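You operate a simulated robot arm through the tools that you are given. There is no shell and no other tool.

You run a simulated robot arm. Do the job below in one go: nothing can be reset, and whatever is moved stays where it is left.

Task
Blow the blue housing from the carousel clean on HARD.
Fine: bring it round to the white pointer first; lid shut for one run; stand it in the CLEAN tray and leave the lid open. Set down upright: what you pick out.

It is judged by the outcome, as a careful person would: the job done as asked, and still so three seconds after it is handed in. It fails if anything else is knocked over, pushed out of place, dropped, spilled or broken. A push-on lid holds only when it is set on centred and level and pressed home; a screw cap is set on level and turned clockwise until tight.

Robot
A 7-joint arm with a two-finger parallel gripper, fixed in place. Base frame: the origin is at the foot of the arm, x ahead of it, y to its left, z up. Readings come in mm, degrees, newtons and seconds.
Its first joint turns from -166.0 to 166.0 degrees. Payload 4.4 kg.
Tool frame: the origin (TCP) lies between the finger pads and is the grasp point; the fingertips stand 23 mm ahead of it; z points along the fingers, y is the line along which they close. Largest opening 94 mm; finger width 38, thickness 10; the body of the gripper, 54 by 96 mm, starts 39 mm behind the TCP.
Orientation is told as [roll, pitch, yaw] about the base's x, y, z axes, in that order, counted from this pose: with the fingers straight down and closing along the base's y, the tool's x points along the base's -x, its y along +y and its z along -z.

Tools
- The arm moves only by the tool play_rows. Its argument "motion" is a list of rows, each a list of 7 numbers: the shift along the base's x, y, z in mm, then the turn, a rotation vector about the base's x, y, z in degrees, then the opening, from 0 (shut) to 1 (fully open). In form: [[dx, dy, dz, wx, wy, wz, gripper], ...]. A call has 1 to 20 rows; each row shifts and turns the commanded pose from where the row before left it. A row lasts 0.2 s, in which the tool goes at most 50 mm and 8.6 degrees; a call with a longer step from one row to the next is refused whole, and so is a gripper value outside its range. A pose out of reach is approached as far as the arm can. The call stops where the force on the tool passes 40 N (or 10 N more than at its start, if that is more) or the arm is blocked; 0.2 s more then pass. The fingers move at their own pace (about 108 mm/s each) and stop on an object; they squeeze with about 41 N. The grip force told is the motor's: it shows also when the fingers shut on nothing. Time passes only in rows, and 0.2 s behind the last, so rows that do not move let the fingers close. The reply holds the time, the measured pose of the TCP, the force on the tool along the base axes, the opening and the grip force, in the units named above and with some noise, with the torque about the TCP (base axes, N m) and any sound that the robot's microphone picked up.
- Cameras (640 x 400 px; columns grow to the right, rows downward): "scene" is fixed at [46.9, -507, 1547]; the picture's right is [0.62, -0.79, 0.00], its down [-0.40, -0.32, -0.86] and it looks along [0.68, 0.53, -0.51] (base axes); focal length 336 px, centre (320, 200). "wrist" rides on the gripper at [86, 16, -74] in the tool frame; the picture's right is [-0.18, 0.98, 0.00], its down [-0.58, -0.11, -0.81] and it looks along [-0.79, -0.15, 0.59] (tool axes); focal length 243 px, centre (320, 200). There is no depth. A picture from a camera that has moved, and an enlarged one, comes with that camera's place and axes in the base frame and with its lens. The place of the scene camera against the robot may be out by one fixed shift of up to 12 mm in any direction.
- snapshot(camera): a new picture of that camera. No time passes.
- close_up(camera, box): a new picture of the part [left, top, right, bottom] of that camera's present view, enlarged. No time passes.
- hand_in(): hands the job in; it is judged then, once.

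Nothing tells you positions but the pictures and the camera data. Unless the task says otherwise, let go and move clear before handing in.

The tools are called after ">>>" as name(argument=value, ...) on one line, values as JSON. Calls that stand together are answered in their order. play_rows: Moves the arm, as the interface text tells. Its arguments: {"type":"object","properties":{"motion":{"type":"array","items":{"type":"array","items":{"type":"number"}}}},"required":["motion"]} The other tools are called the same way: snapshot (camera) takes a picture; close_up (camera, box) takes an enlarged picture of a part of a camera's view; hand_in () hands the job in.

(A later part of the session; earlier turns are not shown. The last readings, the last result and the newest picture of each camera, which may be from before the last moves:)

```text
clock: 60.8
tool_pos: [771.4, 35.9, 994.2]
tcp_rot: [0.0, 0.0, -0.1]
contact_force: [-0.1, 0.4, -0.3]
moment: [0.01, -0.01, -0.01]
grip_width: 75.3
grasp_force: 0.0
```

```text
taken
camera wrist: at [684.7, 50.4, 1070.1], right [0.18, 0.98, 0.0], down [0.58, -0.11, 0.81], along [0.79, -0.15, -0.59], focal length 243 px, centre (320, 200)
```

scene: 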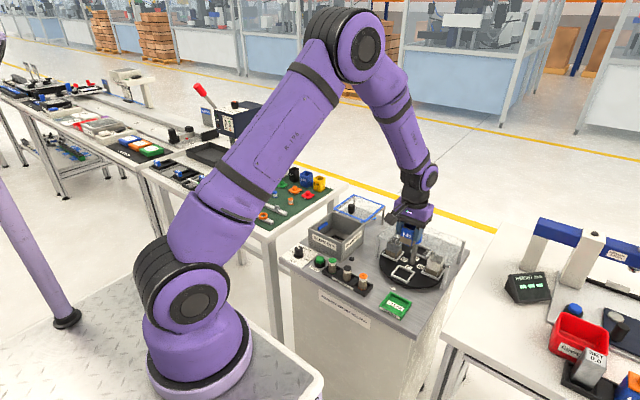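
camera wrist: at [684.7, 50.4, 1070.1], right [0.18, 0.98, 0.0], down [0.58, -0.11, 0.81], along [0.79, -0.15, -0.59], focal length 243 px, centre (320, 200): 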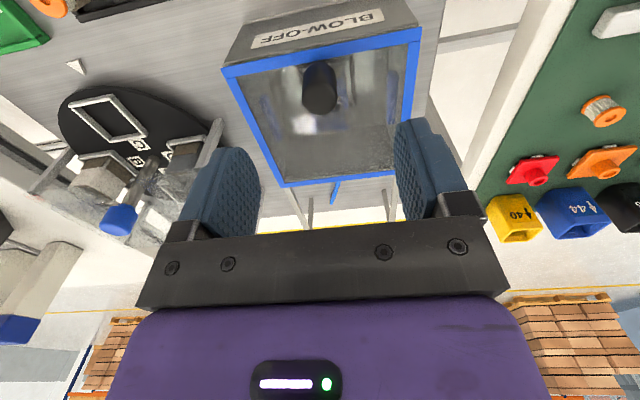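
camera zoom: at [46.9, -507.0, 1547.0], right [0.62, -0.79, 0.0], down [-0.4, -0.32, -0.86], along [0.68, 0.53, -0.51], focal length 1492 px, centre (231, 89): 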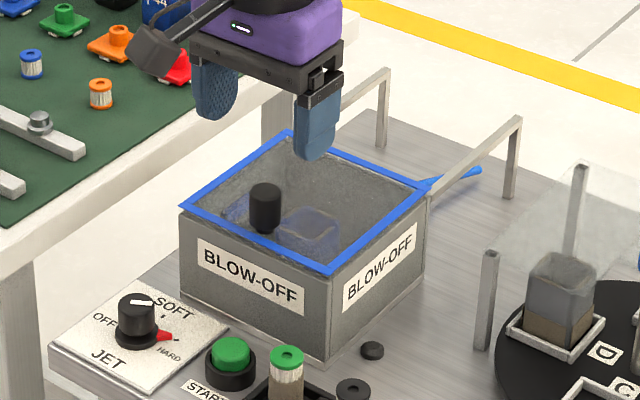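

The lid is fully shut over the box and the dial is on HARD. I'll close the fingers and move above START at about (710, 17).

>>> play_rows(motion=[[-15, -5, -15, 0, 0, 0, 0.4], [-16, -5, -20, 0, 0, 0, 0.1], [-15, -5, -20, 0, 0, 0, 0], [-15.4, -4, -19, 0, 0, 0, 0], [0, 0, -25, 0, 0, 0, 0], [0, 0, -15, 0, 0, 0, 0], [0, 0, 0, 0, 0, 0, 0]])

>>> snapshot(camera="wrist")

>>> close_up(camera="scene", box=[280, 200, 380, 290])

>>> close_up(camera="wrist", box=[240, 60, 400, 200])

```text
clock: 62.4
tool_pos: [707.3, 13.6, 881.9]
tcp_rot: [0.0, 0.0, 0.0]
contact_force: [1.0, -1.4, -0.1]
moment: [0.01, 0.03, -0.01]
grip_width: 0.1
grasp_force: 40.5
```

```text
taken
camera wrist: at [622.1, 28.3, 956.1], right [0.18, 0.98, 0.0], down [0.58, -0.11, 0.81], along [0.79, -0.15, -0.59], focal length 243 px, centre (320, 200)
```

wrist: 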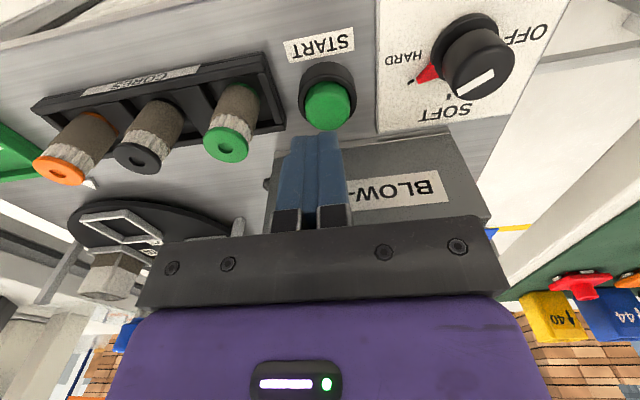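

```text
4.44 times, centred on (330, 245) of scene
camera zoom: at [46.9, -507.0, 1547.0], right [0.62, -0.79, 0.0], down [-0.4, -0.32, -0.86], along [0.68, 0.53, -0.51], focal length 1492 px, centre (276, 0)
```

zoom: 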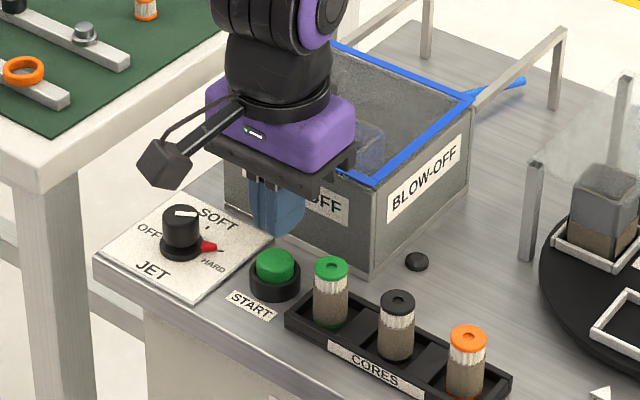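

```text
2.86 times, centred on (320, 130) of wrist
camera zoom: at [622.1, 28.3, 956.1], right [0.18, 0.98, 0.0], down [0.58, -0.11, 0.81], along [0.79, -0.15, -0.59], focal length 693 px, centre (320, 400)
```

zoom: 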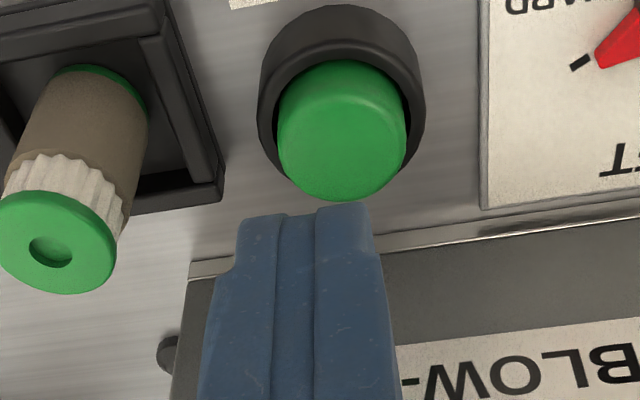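

The button is about 4 mm to the +y side of the fingertips. I'll correct and lower to just above it.

>>> play_rows(motion=[[1, 4, -10, 0, 0, 0, 0], [0, 0, -12, 0, 0, 0, 0], [0, 0, -8, 0, 0, 0, 0], [0, 0, 0, 0, 0, 0, 0]])

>>> close_up(camera="wrist", box=[240, 60, 400, 200])

>>> close_up(camera="scene", box=[290, 210, 360, 280])

```text
clock: 63.4
tool_pos: [711.0, 17.0, 850.4]
tcp_rot: [0.0, 0.0, 0.0]
contact_force: [0.0, 0.3, -0.3]
moment: [0.02, 0.02, -0.03]
grip_width: 0.1
grasp_force: 41.0
```

```text
2.86 times, centred on (320, 130) of wrist
camera zoom: at [623.4, 32.8, 926.0], right [0.18, 0.98, 0.0], down [0.58, -0.11, 0.81], along [0.79, -0.15, -0.59], focal length 693 px, centre (320, 400)
```

zoom: 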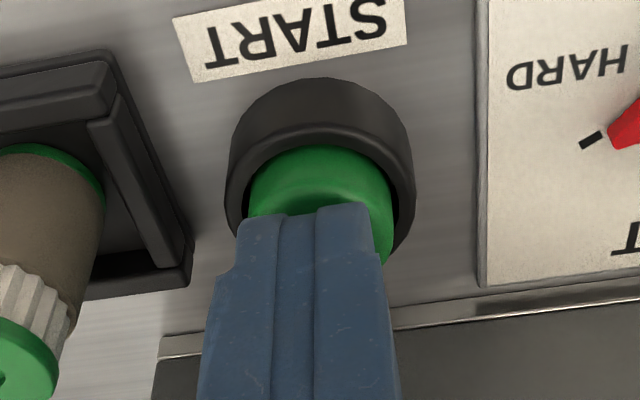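

```text
5.71 times, centred on (325, 245) of scene
camera zoom: at [46.9, -507.0, 1547.0], right [0.62, -0.79, 0.0], down [-0.4, -0.32, -0.86], along [0.68, 0.53, -0.51], focal length 1918 px, centre (291, -57)
```

zoom: 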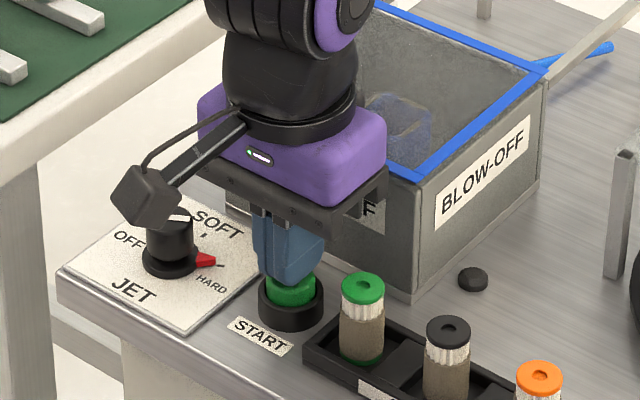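

>>> play_rows(motion=[[-1, 1.5, -2, 0, 0, 0, 0], [0, 0, -2, 0, 0, 0, 0], [0, 0, -2, 0, 0, 0, 0], [0, 0, -2, 0, 0, 0, 0]])

>>> close_up(camera="scene", box=[290, 190, 400, 280])

```text
clock: 64.4
tool_pos: [708.5, 20.5, 844.2]
tcp_rot: [-0.1, 0.0, 0.0]
contact_force: [-1.1, -1.4, 2.3]
moment: [-0.03, 0.03, 0.0]
grip_width: 0.1
grasp_force: 41.0
heard: click
```

```text
4.44 times, centred on (345, 235) of scene
camera zoom: at [46.9, -507.0, 1547.0], right [0.62, -0.79, 0.0], down [-0.4, -0.32, -0.86], along [0.68, 0.53, -0.51], focal length 1492 px, centre (209, 44)
```

zoom: 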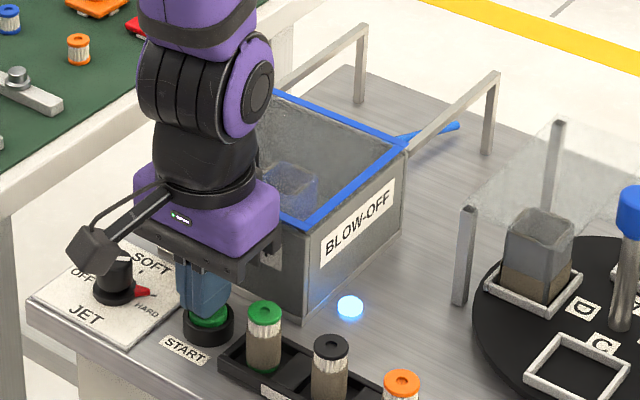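

I heard a click and the lamp by the box lit blue, so the run has started. I'll lift off the button and wait, watching the lamp.

>>> play_rows(motion=[[0, 0, 10, 0, 0, 0, 0], [0, 0, 30, 0, 0, 0, 0], [0, 0, 40, 0, 0, 0, 0], [0, 0, 0, 0, 0, 0, 0]])

>>> close_up(camera="scene", box=[290, 190, 400, 280])

```text
clock: 65.4
tool_pos: [711.6, 20.8, 924.3]
tcp_rot: [0.1, -0.1, 0.0]
contact_force: [0.6, 0.6, 0.1]
moment: [-0.01, 0.03, 0.01]
grip_width: 0.0
grasp_force: 41.2
```

```text
4.44 times, centred on (345, 235) of scene
camera zoom: at [46.9, -507.0, 1547.0], right [0.62, -0.79, 0.0], down [-0.4, -0.32, -0.86], along [0.68, 0.53, -0.51], focal length 1492 px, centre (209, 44)
```

zoom: 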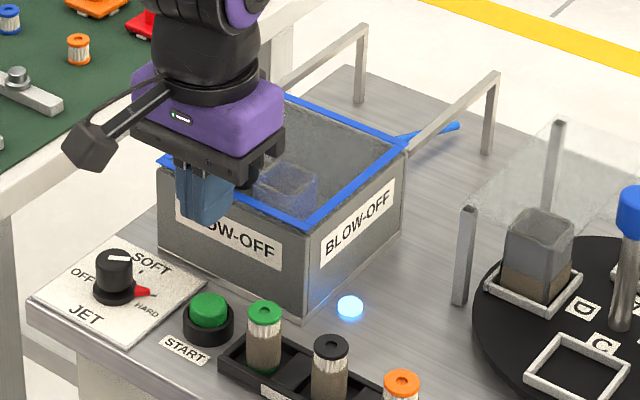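

>>> play_rows(motion=[[0, 0, 15, 0, 0, 0, 0.3], [0, 0, 15, 0, 0, 0, 0.6], [0, 0, 0, 0, 0, 0, 0.8], [0, 0, 0, 0, 0, 0, 0.8], [0, 0, 0, 0, 0, 0, 0.8], [0, 0, 0, 0, 0, 0, 0.8], [0, 0, 0, 0, 0, 0, 0.8], [0, 0, 0, 0, 0, 0, 0.8], [0, 0, 0, 0, 0, 0, 0.8], [0, 0, 0, 0, 0, 0, 0.8]])

>>> close_up(camera="scene", box=[290, 190, 400, 280])

```text
clock: 67.6
tool_pos: [711.3, 20.3, 955.3]
tcp_rot: [0.1, 0.1, 0.0]
contact_force: [-0.5, 0.0, -0.4]
moment: [0.01, -0.02, 0.0]
grip_width: 75.3
grasp_force: 0.1
```

```text
4.44 times, centred on (345, 235) of scene
camera zoom: at [46.9, -507.0, 1547.0], right [0.62, -0.79, 0.0], down [-0.4, -0.32, -0.86], along [0.68, 0.53, -0.51], focal length 1492 px, centre (209, 44)
```

zoom: 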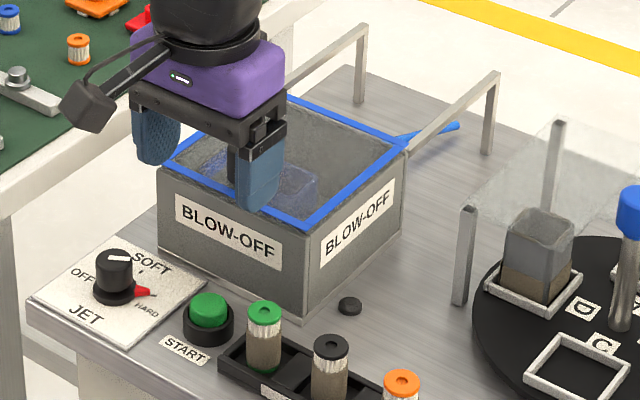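

The lamp has gone out, so the single run is over. Now I'll go back above the lid knob at about (772, 34) to open the lid.

>>> play_rows(motion=[[15, 4, 5, 0, 0, 0, 0.9], [20, 5, 5, 0, 0, 0, 1], [20, 5, 0, 0, 0, 0, 1], [6, 0, -10, 0, 0, 0, 1], [0, 0, -8, 0, 0, 0, 1], [0, 0, 0, 0, 0, 0, 1]])

>>> snapshot(camera="wrist")

>>> close_up(camera="wrist", box=[240, 60, 400, 220])

>>> close_up(camera="scene", box=[290, 190, 400, 280])

```text
clock: 69.0
tool_pos: [771.5, 35.3, 946.1]
tcp_rot: [0.0, -0.1, 0.1]
contact_force: [0.3, -0.2, 0.4]
moment: [0.02, 0.01, 0.04]
grip_width: 94.1
grasp_force: 0.1
```

```text
taken
camera wrist: at [685.0, 50.1, 1021.0], right [0.18, 0.98, 0.0], down [0.58, -0.11, 0.81], along [0.79, -0.15, -0.59], focal length 243 px, centre (320, 200)
```

wrist: 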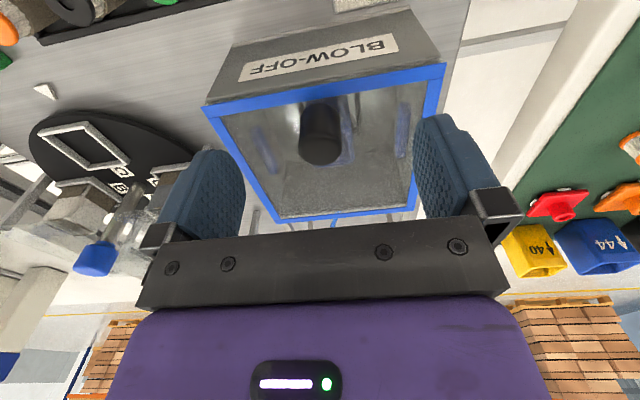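

```text
2.50 times, centred on (320, 140) of wrist
camera zoom: at [685.0, 50.1, 1021.0], right [0.18, 0.98, 0.0], down [0.58, -0.11, 0.81], along [0.79, -0.15, -0.59], focal length 606 px, centre (320, 350)
```

zoom: 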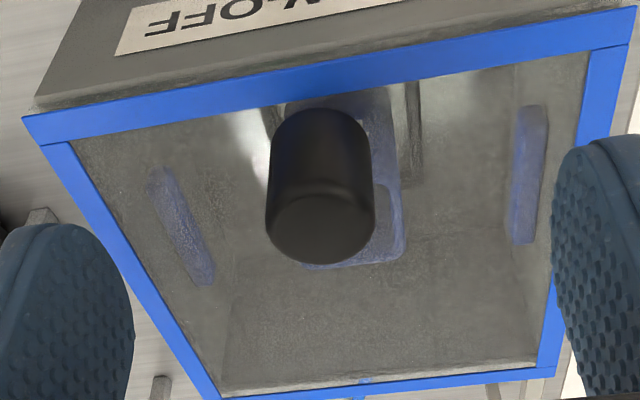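

```text
4.44 times, centred on (345, 235) of scene
camera zoom: at [46.9, -507.0, 1547.0], right [0.62, -0.79, 0.0], down [-0.4, -0.32, -0.86], along [0.68, 0.53, -0.51], focal length 1492 px, centre (209, 44)
```

zoom: 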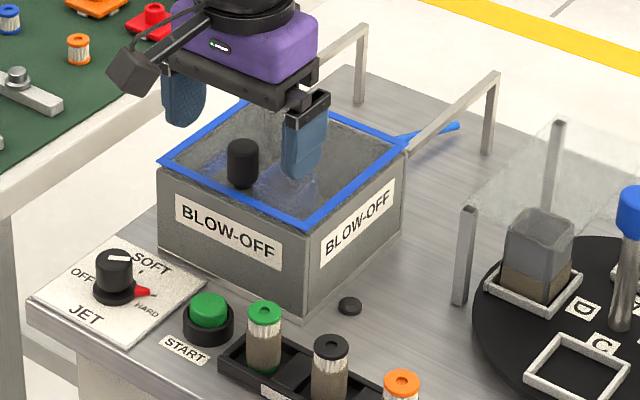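

Same alignment as before. Lowering, gripping and starting to slide the lid back.

>>> play_rows(motion=[[1, -0.5, -10, 0, 0, 0, 1], [0, 0, -10, 0, 0, 0, 1], [0, 0, -8, 0, 0, 0, 1], [0, 0, 0, 0, 0, 0, 0.6], [0, 0, 0, 0, 0, 0, 0.4], [0, 0, 0, 0, 0, 0, 0.25], [0, 0, 0, 0, 0, 0, 0.1], [0, 0, 0, 0, 0, 0, 0.1]])

```text
clock: 70.8
tool_pos: [772.5, 34.7, 917.5]
tcp_rot: [0.0, 0.0, 0.0]
contact_force: [0.6, 5.0, -2.0]
moment: [-0.59, -0.24, 0.01]
grip_width: 23.9
grasp_force: 44.7
```

>>> play_rows(motion=[[4, 0, 0, 0, 0, 0, 0.1], [8, 0, 0, 0, 0, 0, 0.1], [12, 0, 0, 0, 0, 0, 0.1], [12, 0, 0, 0, 0, 0, 0.1], [8, 0, 0, 0, 0, 0, 0.1], [0, 0, 0, 0, 0, 0, 0.1]])

```text
clock: 72.2
tool_pos: [814.3, 34.1, 917.0]
tcp_rot: [0.0, -0.1, 0.1]
contact_force: [0.9, 21.2, 7.1]
moment: [-0.33, -0.37, 0.09]
grip_width: 24.1
grasp_force: 45.8
```

>>> play_rows(motion=[[4, 1, 0.4, 0, 0, 0, 0.1], [10, 0, 0, 0, 0, 0, 0.1], [12, 0, 0, 0, 0, 0, 0.1], [12, 0, 0, 0, 0, 0, 0.1], [8, 0, 0, 0, 0, 0, 0.1], [0, 0, 0, 0, 0, 0, 0.1]])

```text
clock: 73.6
tool_pos: [860.3, 35.1, 916.5]
tcp_rot: [-0.2, 0.2, 0.0]
contact_force: [-0.5, 15.0, -21.3]
moment: [0.74, 0.05, 0.07]
grip_width: 23.3
grasp_force: 45.2
```

>>> play_rows(motion=[[4, 0.5, -1, 0, 0, 0, 0.1], [10, 0, 0, 0, 0, 0, 0.1], [12, 0, 0, 0, 0, 0, 0.1], [10, 0, 0, 0, 0, 0, 0.1], [6, 0, 0, 0, 0, 0, 0.1], [0, 0, 0, 0, 0, 0, 0.1]])

>>> close_up(camera="scene", box=[300, 180, 400, 270])

```text
clock: 75.0
tool_pos: [903.6, 35.6, 918.0]
tcp_rot: [0.0, -0.1, -0.1]
contact_force: [0.1, -3.7, -1.4]
moment: [0.54, -1.02, -0.14]
grip_width: 23.7
grasp_force: 44.8
```

```text
4.44 times, centred on (350, 225) of scene
camera zoom: at [46.9, -507.0, 1547.0], right [0.62, -0.79, 0.0], down [-0.4, -0.32, -0.86], along [0.68, 0.53, -0.51], focal length 1492 px, centre (187, 89)
```

zoom: 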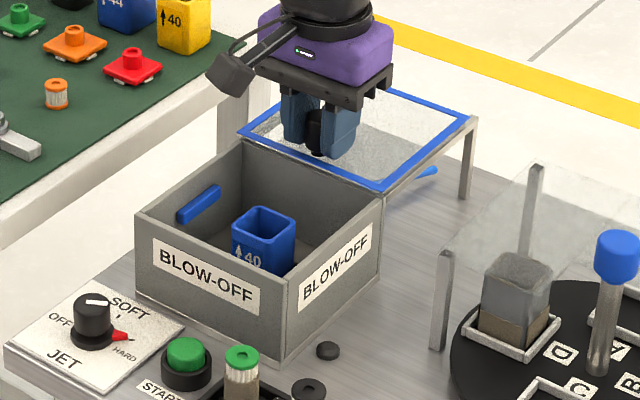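

The housing inside looks clean now. I'll slide the last 8–9 mm to the fully open position.

>>> play_rows(motion=[[4, 0, 0, 0, 0, 0, 0.1], [3, 0, 0, 0, 0, 0, 0.1], [2, 0, 0, 0, 0, 0, 0.1], [0, 0, 0, 0, 0, 0, 0.1]])

>>> close_up(camera="scene", box=[300, 180, 400, 270])

```text
clock: 76.0
tool_pos: [911.6, 34.4, 917.0]
tcp_rot: [-0.1, 0.2, -0.2]
contact_force: [-6.7, -14.1, -4.2]
moment: [0.43, -0.24, -0.1]
grip_width: 23.8
grasp_force: 44.8
```

```text
4.44 times, centred on (350, 225) of scene
camera zoom: at [46.9, -507.0, 1547.0], right [0.62, -0.79, 0.0], down [-0.4, -0.32, -0.86], along [0.68, 0.53, -0.51], focal length 1492 px, centre (187, 89)
```

zoom: 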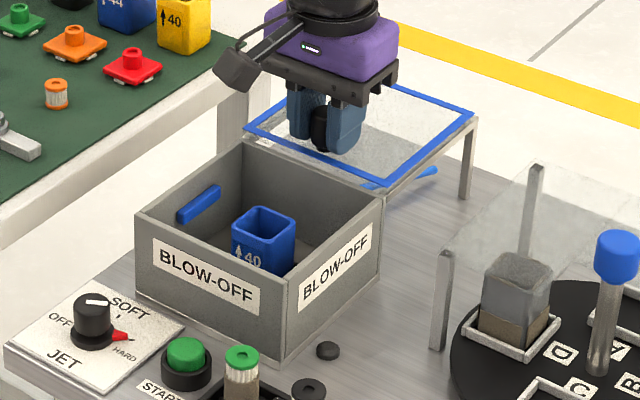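

The lid is back at its open position against the stop. Releasing the knob and rising.

>>> play_rows(motion=[[0, -0.5, 0, 0, 0, 0, 0.35], [0, 0, 0, 0, 0, 0, 0.6], [0, 0, 0, 0, 0, 0, 0.8], [0, 0, 0, 0, 0, 0, 0.8], [0, 0, 10, 0, 0, 0, 0.8], [0, 0, 25, 0, 0, 0, 0.8], [0, 0, 35, 0, 0, 0, 0.8], [-30, 0, 10, 0, 0, 0, 0.8], [-40, 0, 0, 0, 0, 0, 0.8], [-40, 0, 0, 0, 0, 0, 0.8], [-30, 0, 0, 0, 0, 0, 0.8], [0, 0, 0, 0, 0, 0, 0.8]])

>>> snapshot(camera="wrist")

>>> close_up(camera="wrist", box=[240, 20, 440, 150])

>>> close_up(camera="scene", box=[290, 180, 400, 270])

```text
clock: 78.6
tool_pos: [771.9, 34.7, 995.9]
tcp_rot: [-0.1, 0.0, 0.0]
contact_force: [0.5, -0.4, -0.3]
moment: [-0.01, 0.02, 0.01]
grip_width: 75.2
grasp_force: 0.1
```

```text
taken
camera wrist: at [685.1, 49.3, 1071.2], right [0.18, 0.98, 0.0], down [0.58, -0.11, 0.81], along [0.79, -0.15, -0.59], focal length 243 px, centre (320, 200)
```

wrist: 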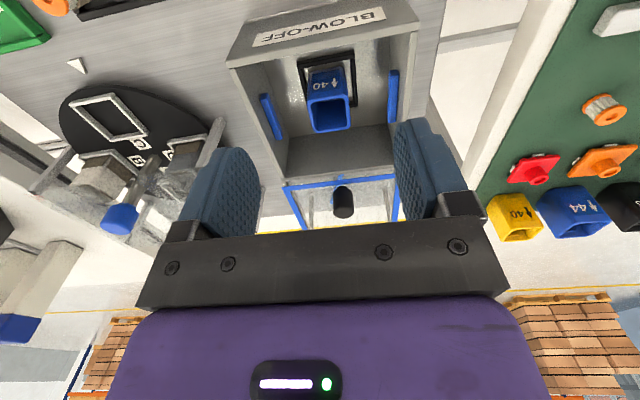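

```text
3.08 times, centred on (340, 85) of wrist
camera zoom: at [685.1, 49.3, 1071.2], right [0.18, 0.98, 0.0], down [0.58, -0.11, 0.81], along [0.79, -0.15, -0.59], focal length 746 px, centre (258, 554)
```

zoom: 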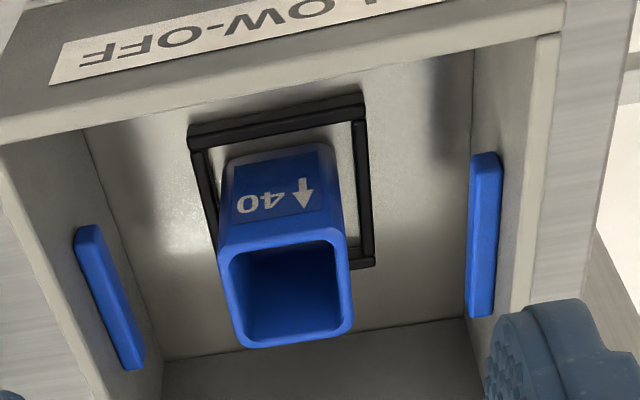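

```text
4.44 times, centred on (345, 225) of scene
camera zoom: at [46.9, -507.0, 1547.0], right [0.62, -0.79, 0.0], down [-0.4, -0.32, -0.86], along [0.68, 0.53, -0.51], focal length 1492 px, centre (209, 89)
```

zoom: 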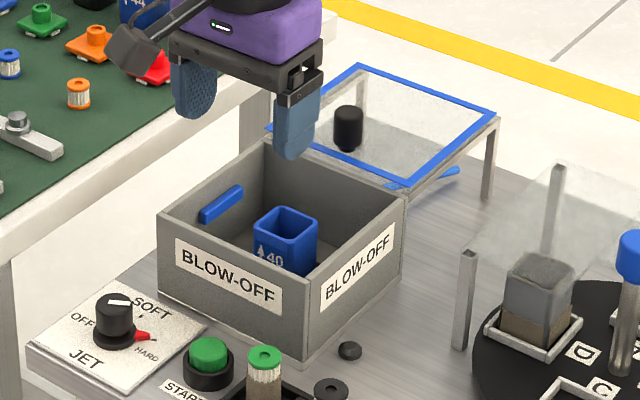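

The blue housing is clean and upright, and the lid is fully open. I'll regrasp the housing with the fingers at about 66 mm to stay clear of the nozzles.

>>> play_rows(motion=[[18, -0.4, -15, 0, 0, 0, 0.7], [18, -0.4, -20, 0, 0, 0, 0.7], [18, -0.4, -20, 0, 0, 0, 0.7], [0, 0, -15, 0, 0, 0, 0.7], [0, 0, -20, 0, 0, 0, 0.7], [0, 0, -15, 0, 0, 0, 0.7], [0, 0, 0, 0, 0, 0, 0.7]])

>>> close_up(camera="wrist", box=[220, 50, 420, 230])

>>> close_up(camera="scene", box=[290, 180, 400, 270])

```text
clock: 80.2
tool_pos: [826.5, 34.2, 892.3]
tcp_rot: [0.0, 0.0, 0.0]
contact_force: [1.4, 0.5, -0.9]
moment: [0.01, -0.02, 0.0]
grip_width: 65.4
grasp_force: 0.0
```

```text
2.22 times, centred on (320, 140) of wrist
camera zoom: at [739.7, 48.3, 967.6], right [0.18, 0.98, 0.0], down [0.58, -0.11, 0.81], along [0.79, -0.15, -0.59], focal length 539 px, centre (320, 333)
```

zoom: 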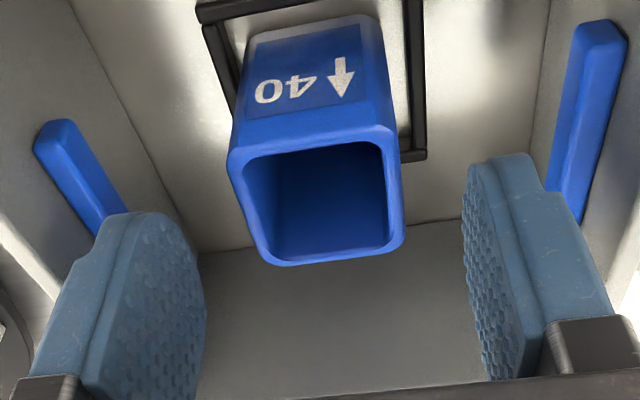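

```text
4.44 times, centred on (345, 225) of scene
camera zoom: at [46.9, -507.0, 1547.0], right [0.62, -0.79, 0.0], down [-0.4, -0.32, -0.86], along [0.68, 0.53, -0.51], focal length 1492 px, centre (209, 89)
```

zoom: 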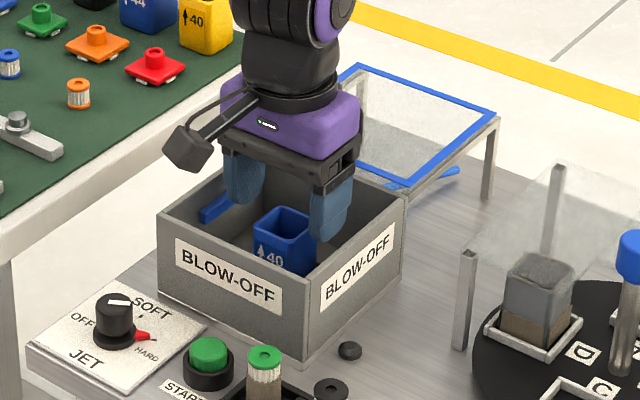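

>>> play_rows(motion=[[0, 0, -15, 0, 0, 0, 0.7], [0, 0, -15, 0, 0, 0, 0.7], [0, 0, -14, 0, 0, 0, 0.7], [0, 0, 0, 0, 0, 0, 0.5], [0, 0, 0, 0, 0, 0, 0.35], [0, 0, 0, 0, 0, 0, 0.2], [0, 0, 0, 0, 0, 0, 0.2]])

>>> close_up(camera="wrist", box=[220, 50, 420, 230])

```text
clock: 81.8
tool_pos: [826.9, 33.2, 850.0]
tcp_rot: [0.1, 0.0, 0.0]
contact_force: [-0.6, -0.6, -0.4]
moment: [0.01, -0.01, 0.0]
grip_width: 39.7
grasp_force: 40.7
```

```text
2.22 times, centred on (320, 140) of wrist
camera zoom: at [740.6, 47.9, 924.0], right [0.18, 0.98, 0.0], down [0.58, -0.11, 0.81], along [0.79, -0.15, -0.59], focal length 539 px, centre (320, 333)
```

zoom: 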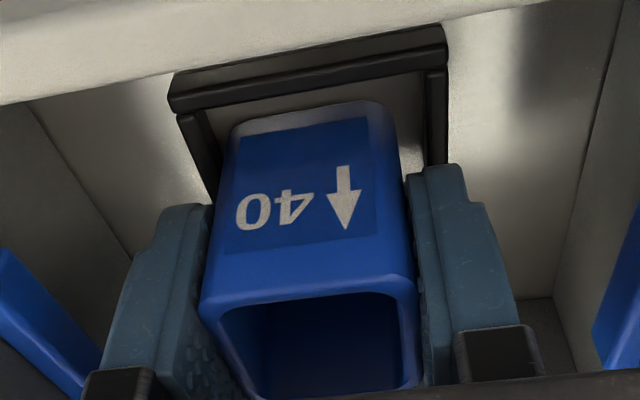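

Gripped again. Lifting straight out of the box, then carrying the housing over toward the CLEAN tray.

>>> play_rows(motion=[[0, 0, 5, 0, 0, 0, 0.2], [0, 0, 15, 0, 0, 0, 0.2], [0, 0, 25, 0, 0, 0, 0.2], [0, 0, 35, 0, 0, 0, 0.2], [0, 0, 35, 0, 0, 0, 0.2], [0, 0, 20, 0, 0, 0, 0.2], [0, 0, 0, 0, 0, 0, 0.2]])

>>> close_up(camera="wrist", box=[220, 50, 420, 230])

>>> close_up(camera="scene", box=[290, 160, 400, 270])

```text
clock: 83.4
tool_pos: [826.6, 33.1, 984.8]
tcp_rot: [0.0, 0.0, 0.0]
contact_force: [0.1, 0.5, -0.6]
moment: [0.01, 0.01, 0.02]
grip_width: 39.9
grasp_force: 40.7
```

```text
2.22 times, centred on (320, 140) of wrist
camera zoom: at [739.4, 47.7, 1060.0], right [0.18, 0.98, 0.0], down [0.58, -0.11, 0.81], along [0.79, -0.15, -0.59], focal length 539 px, centre (320, 333)
```

zoom: 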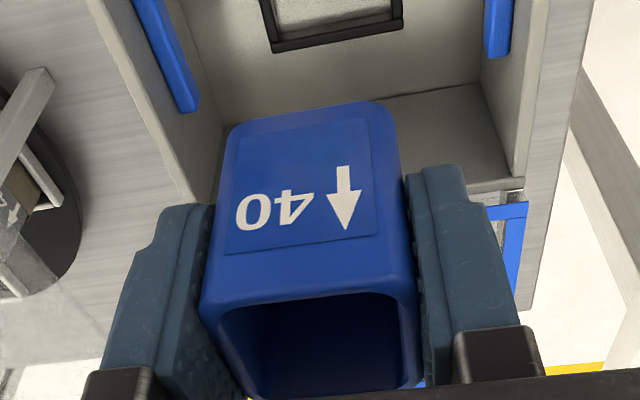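

```text
3.64 times, centred on (345, 215) of scene
camera zoom: at [46.9, -507.0, 1547.0], right [0.62, -0.79, 0.0], down [-0.4, -0.32, -0.86], along [0.68, 0.53, -0.51], focal length 1220 px, centre (229, 146)
```

zoom: 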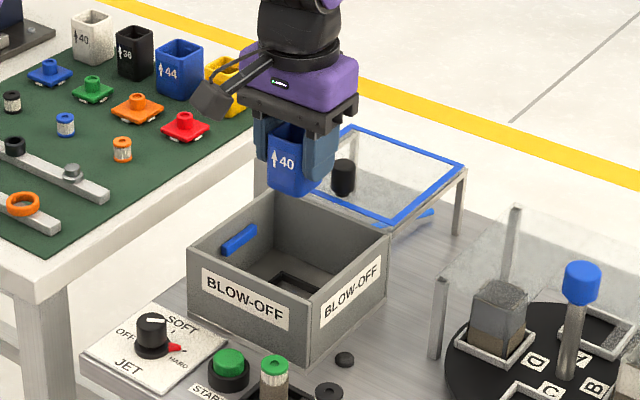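

The housing is clean all over. Now carrying it to above the CLEAN tray.

>>> play_rows(motion=[[-8, -20, 0, 0, 0, 0, 0.2], [-14, -34, 0, 0, 0, 0, 0.2], [-16, -38, 0, 0, 0, 0, 0.2], [-16, -38, 0, 0, 0, 0, 0.2], [-16, -38, 0, 0, 0, 0, 0.2], [-16, -38, 0, 0, 0, 0, 0.2], [-16, -38, 0, 0, 0, 0, 0.2], [-14, -34, 0, 0, 0, 0, 0.2], [-8, -18, 0, 0, 0, 0, 0.2], [0, 0, 0, 0, 0, 0, 0.2]])

>>> snapshot(camera="wrist")

>>> close_up(camera="wrist", box=[220, 0, 420, 130])

>>> close_up(camera="scene", box=[350, 220, 450, 320])

```text
clock: 85.6
tool_pos: [707.1, -262.1, 982.7]
tcp_rot: [-0.1, 0.0, 0.2]
contact_force: [0.1, -0.4, -0.2]
moment: [0.01, -0.02, -0.05]
grip_width: 39.7
grasp_force: 41.0
```

```text
taken
camera wrist: at [619.0, -247.6, 1057.9], right [0.18, 0.98, 0.0], down [0.58, -0.11, 0.81], along [0.79, -0.15, -0.59], focal length 243 px, centre (320, 200)
```

wrist: 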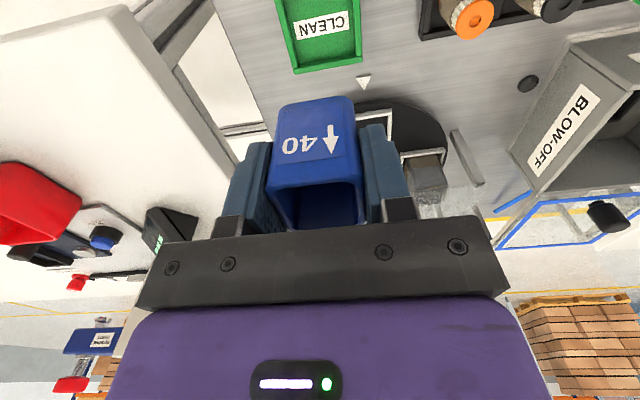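

```text
3.08 times, centred on (320, 65) of wrist
camera zoom: at [619.0, -247.6, 1057.9], right [0.18, 0.98, 0.0], down [0.58, -0.11, 0.81], along [0.79, -0.15, -0.59], focal length 746 px, centre (320, 615)
```

zoom: 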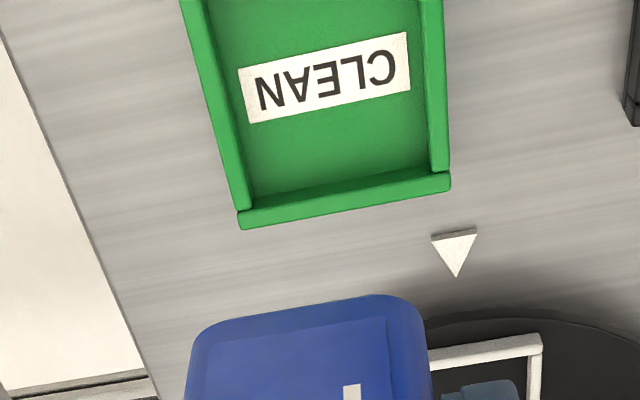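

```text
4.00 times, centred on (400, 270) of scene
camera zoom: at [46.9, -507.0, 1547.0], right [0.62, -0.79, 0.0], down [-0.4, -0.32, -0.86], along [0.68, 0.53, -0.51], focal length 1342 px, centre (0, -80)
```

zoom: 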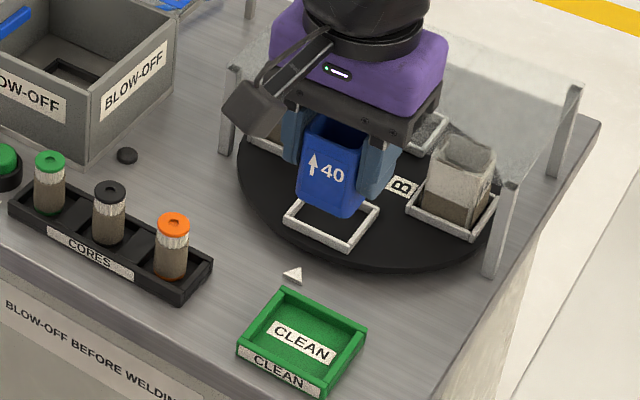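

The tray centre is near (701.5, -261), with about 59 mm inside and its rim at z≈817. By comparison with the box, the housing should touch down with the TCP near 850, so the fingertips stay above the rim. I'll align and lower partway.

>>> play_rows(motion=[[-7, 0.8, -15, 0, 0, 0, 0.2], [0, 0, -25, 0, 0, 0, 0.2], [0, 0, -25, 0, 0, 0, 0.2], [0, 0, -20, 0, 0, 0, 0.2], [0, 0, -8, 0, 0, 0, 0.2], [0, 0, 0, 0, 0, 0, 0.2]])

>>> snapshot(camera="wrist")

>>> close_up(camera="wrist", box=[220, 20, 420, 160])

>>> close_up(camera="scene", box=[350, 220, 450, 320])

```text
clock: 87.0
tool_pos: [694.5, -261.3, 892.4]
tcp_rot: [-0.1, 0.0, 0.1]
contact_force: [0.1, -0.2, -0.2]
moment: [0.01, -0.03, -0.03]
grip_width: 39.9
grasp_force: 40.9
```

```text
taken
camera wrist: at [607.8, -246.1, 967.0], right [0.18, 0.98, 0.0], down [0.58, -0.11, 0.81], along [0.79, -0.15, -0.59], focal length 243 px, centre (320, 200)
```

wrist: 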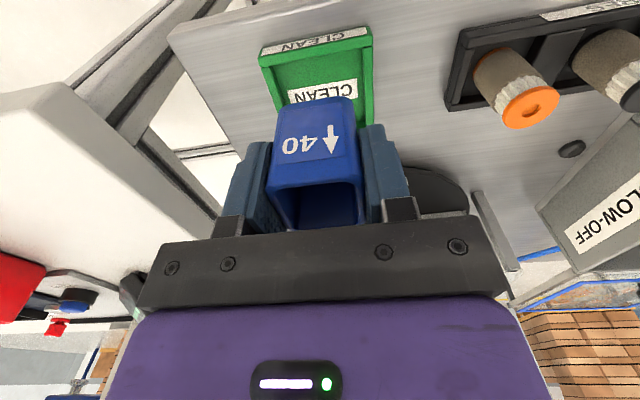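

```text
2.86 times, centred on (320, 90) of wrist
camera zoom: at [607.8, -246.1, 967.0], right [0.18, 0.98, 0.0], down [0.58, -0.11, 0.81], along [0.79, -0.15, -0.59], focal length 693 px, centre (320, 514)
```

zoom: 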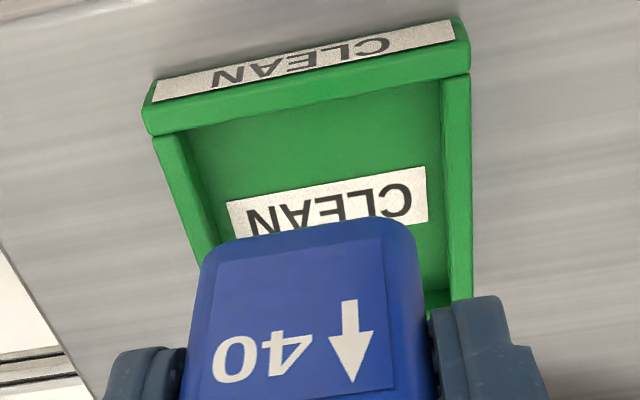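

```text
4.00 times, centred on (400, 270) of scene
camera zoom: at [46.9, -507.0, 1547.0], right [0.62, -0.79, 0.0], down [-0.4, -0.32, -0.86], along [0.68, 0.53, -0.51], focal length 1342 px, centre (0, -80)
```

zoom: 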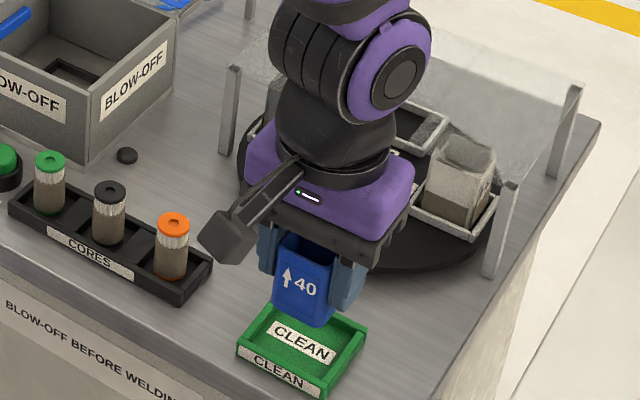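

The tool settled a bit further back than planned, so I'll shift +3.5 mm in x to centre over the tray. Then lower in stages.

>>> play_rows(motion=[[3.5, 0, -5, 0, 0, 0, 0.2], [0, 0, -10, 0, 0, 0, 0.2], [0, 0, -10, 0, 0, 0, 0.2], [0, 0, -6, 0, 0, 0, 0.2], [0, 0, 0, 0, 0, 0, 0.2], [0, 0, 0, 0, 0, 0, 0.2]])

>>> close_up(camera="wrist", box=[220, 20, 420, 160])

>>> close_up(camera="scene", box=[360, 240, 440, 320])

```text
clock: 88.4
tool_pos: [699.4, -262.1, 859.5]
tcp_rot: [0.0, 0.0, 0.0]
contact_force: [0.2, -1.8, -0.2]
moment: [0.01, 0.0, 0.01]
grip_width: 39.7
grasp_force: 41.4
```

```text
2.86 times, centred on (320, 90) of wrist
camera zoom: at [611.6, -246.0, 934.4], right [0.18, 0.98, 0.0], down [0.58, -0.11, 0.81], along [0.79, -0.15, -0.59], focal length 693 px, centre (320, 514)
```

zoom: 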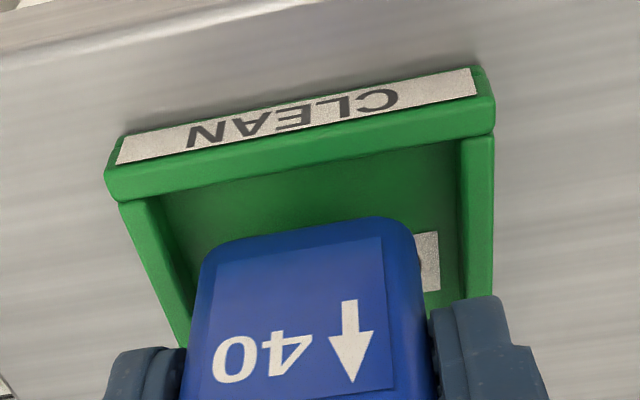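

```text
5.00 times, centred on (400, 280) of scene
camera zoom: at [46.9, -507.0, 1547.0], right [0.62, -0.79, 0.0], down [-0.4, -0.32, -0.86], along [0.68, 0.53, -0.51], focal length 1678 px, centre (-80, -200)
```

zoom: 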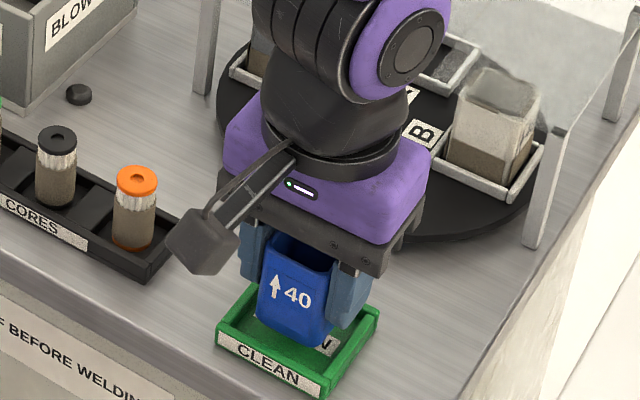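

The housing sits a little toward the tray's back wall, so I'll nudge it -4 mm in x and +1 mm in y. Then lower gently to contact.

>>> play_rows(motion=[[-4, 1, 0, 0, 0, 0, 0.2], [0, 0, -3, 0, 0, 0, 0.2], [0, 0, -2, 0, 0, 0, 0.2], [0, 0, -2, 0, 0, 0, 0.2], [0, 0, 0, 0, 0, 0, 0.2]])

>>> close_up(camera="wrist", box=[220, 20, 420, 160])

>>> close_up(camera="scene", box=[360, 240, 440, 320])

```text
clock: 89.6
tool_pos: [695.0, -259.4, 853.2]
tcp_rot: [0.0, -0.1, 0.0]
contact_force: [1.0, 0.6, -0.6]
moment: [-0.01, -0.03, -0.03]
grip_width: 39.5
grasp_force: 41.1
```

```text
2.86 times, centred on (320, 90) of wrist
camera zoom: at [607.7, -245.0, 927.6], right [0.18, 0.98, 0.0], down [0.58, -0.11, 0.81], along [0.79, -0.15, -0.59], focal length 693 px, centre (320, 514)
```

zoom: 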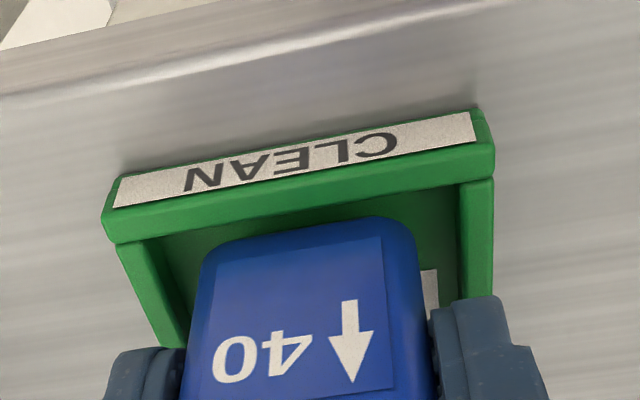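

```text
5.00 times, centred on (400, 280) of scene
camera zoom: at [46.9, -507.0, 1547.0], right [0.62, -0.79, 0.0], down [-0.4, -0.32, -0.86], along [0.68, 0.53, -0.51], focal length 1678 px, centre (-80, -200)
```

zoom: 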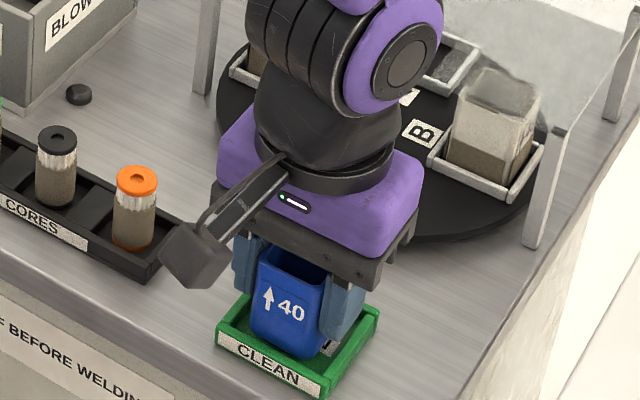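

>>> play_rows(motion=[[0, 0, -1.5, 0, 0, 0, 0.2], [0, 0, -1.5, 0, 0, 0, 0.2], [0, 0, 0, 0, 0, 0, 0.2]])

```text
clock: 90.4
tool_pos: [696.7, -260.6, 850.7]
tcp_rot: [0.0, 0.0, 0.0]
contact_force: [0.0, -1.2, -0.8]
moment: [0.0, -0.02, 0.02]
grip_width: 39.7
grasp_force: 41.4
```

>>> play_rows(motion=[[0, 0, -1.2, 0, 0, 0, 0.2], [0, 0, -1.2, 0, 0, 0, 0.2], [0, 0, 0, 0, 0, 0, 0.2]])

>>> close_up(camera="scene", box=[360, 240, 440, 320])

```text
clock: 91.2
tool_pos: [694.7, -260.4, 847.1]
tcp_rot: [0.0, 0.0, -0.1]
contact_force: [0.0, -0.1, 0.9]
moment: [0.01, 0.02, 0.01]
grip_width: 39.6
grasp_force: 40.9
```

```text
5.00 times, centred on (400, 280) of scene
camera zoom: at [46.9, -507.0, 1547.0], right [0.62, -0.79, 0.0], down [-0.4, -0.32, -0.86], along [0.68, 0.53, -0.51], focal length 1678 px, centre (-80, -200)
```

zoom: 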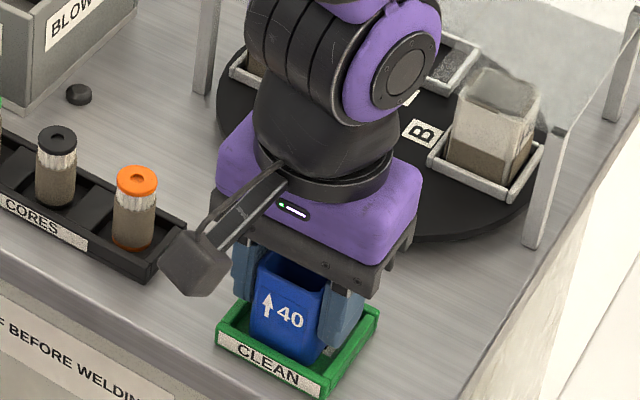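

No contact yet. Lowering a bit further in small steps.

>>> play_rows(motion=[[0, 0, -1.2, 0, 0, 0, 0.2], [0, 0, 0, 0, 0, 0, 0.2]])

>>> play_rows(motion=[[0, 0, -1.2, 0, 0, 0, 0.2], [0, 0, 0, 0, 0, 0, 0.2]])

```text
clock: 91.8
tool_pos: [695.7, -259.8, 846.2]
tcp_rot: [0.0, -0.1, 0.1]
contact_force: [3.6, 1.2, 21.4]
moment: [0.06, -0.03, -0.01]
grip_width: 39.8
grasp_force: 40.9
```

```text
clock: 92.4
tool_pos: [696.0, -259.3, 843.8]
tcp_rot: [-0.1, -0.2, 0.0]
contact_force: [3.0, -0.7, 33.4]
moment: [0.02, -0.05, 0.0]
grip_width: 39.8
grasp_force: 41.4
```

The housing is standing flat on the tray floor, with 21–33 N contact and no moment. I'll relieve the load, open the fingers and check.

>>> play_rows(motion=[[0, 0, 1.5, 0, 0, 0, 0.2], [0, 0, 1, 0, 0, 0, 0.45], [0, 0, 0, 0, 0, 0, 0.6], [0, 0, 0, 0, 0, 0, 0.65], [0, 0, 0, 0, 0, 0, 0.65]])

>>> close_up(camera="wrist", box=[220, 50, 420, 230])

>>> close_up(camera="scene", box=[360, 240, 440, 320])

```text
clock: 93.6
tool_pos: [695.0, -260.7, 846.9]
tcp_rot: [0.0, 0.0, 0.0]
contact_force: [0.1, 0.4, 0.5]
moment: [0.03, 0.04, -0.01]
grip_width: 60.9
grasp_force: 0.0
```

```text
2.22 times, centred on (320, 140) of wrist
camera zoom: at [608.0, -245.3, 922.3], right [0.18, 0.98, 0.0], down [0.58, -0.11, 0.81], along [0.79, -0.15, -0.59], focal length 539 px, centre (320, 333)
```

zoom: 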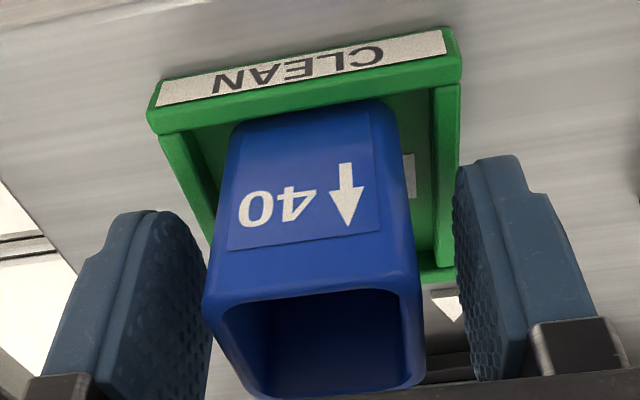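

```text
5.00 times, centred on (400, 280) of scene
camera zoom: at [46.9, -507.0, 1547.0], right [0.62, -0.79, 0.0], down [-0.4, -0.32, -0.86], along [0.68, 0.53, -0.51], focal length 1678 px, centre (-80, -200)
```

zoom: 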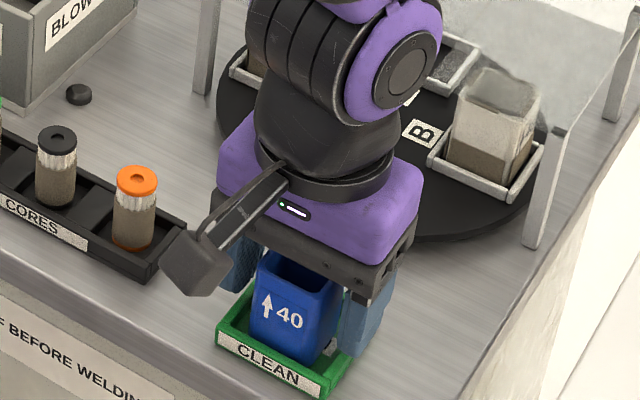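

The housing stands free in the tray. Rising straight up and moving clear.

>>> play_rows(motion=[[0, 0, 10, 0, 0, 0, 0.65], [0, 0, 20, 0, 0, 0, 0.65], [0, 0, 35, 0, 0, 0, 0.7], [0, 0, 45, 0, 0, 0, 0.8], [-10, 20, 45, 0, 0, 0, 0.8], [-20, 40, 20, 0, 0, 0, 0.8], [-20, 40, 20, 0, 0, 0, 0.8], [-20, 40, 20, 0, 0, 0, 0.8], [0, 0, 0, 0, 0, 0, 0.8]])

>>> snapshot(camera="scene")

>>> close_up(camera="scene", box=[270, 180, 480, 320])

>>> close_up(camera="scene", box=[360, 240, 440, 320])

>>> snapshot(camera="wrist")

```text
refused: row 5 steps farther than a row can; nothing moved
```

```text
taken
```

scene: 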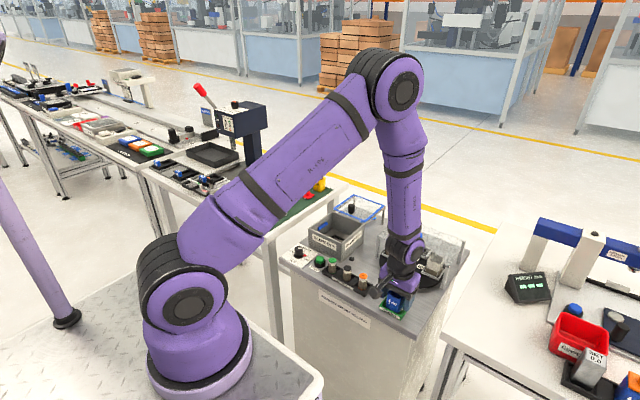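

```text
2.86 times, centred on (375, 250) of scene
camera zoom: at [46.9, -507.0, 1547.0], right [0.62, -0.79, 0.0], down [-0.4, -0.32, -0.86], along [0.68, 0.53, -0.51], focal length 959 px, centre (163, 57)
```

zoom: 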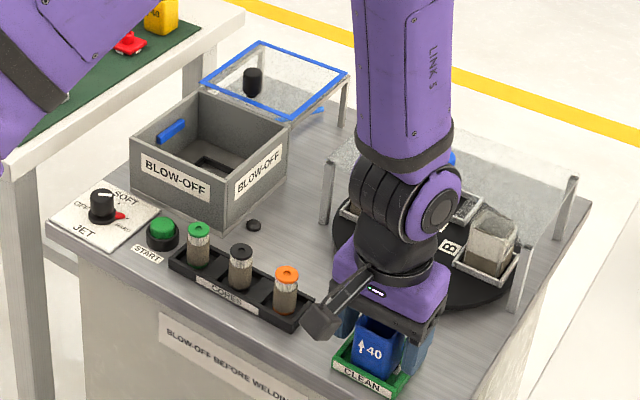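

```text
5.00 times, centred on (400, 280) of scene
camera zoom: at [46.9, -507.0, 1547.0], right [0.62, -0.79, 0.0], down [-0.4, -0.32, -0.86], along [0.68, 0.53, -0.51], focal length 1678 px, centre (-80, -200)
```

zoom: 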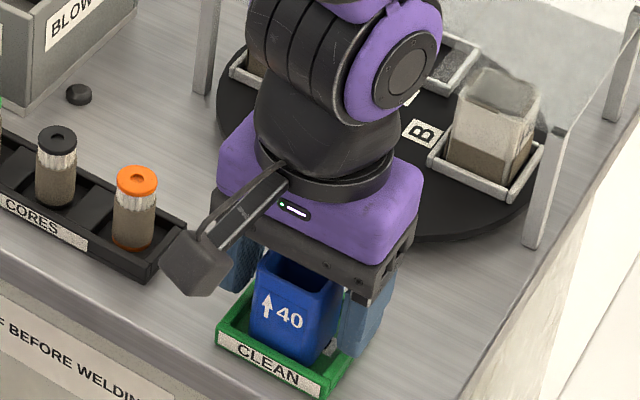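

```text
taken
camera wrist: at [608.0, -245.3, 922.3], right [0.18, 0.98, 0.0], down [0.58, -0.11, 0.81], along [0.79, -0.15, -0.59], focal length 243 px, centre (320, 200)
```

wrist: 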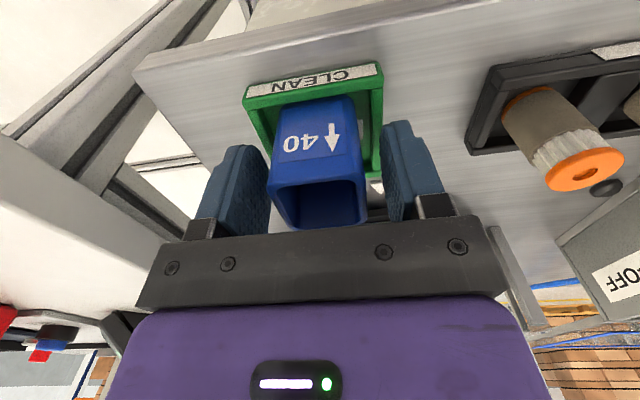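

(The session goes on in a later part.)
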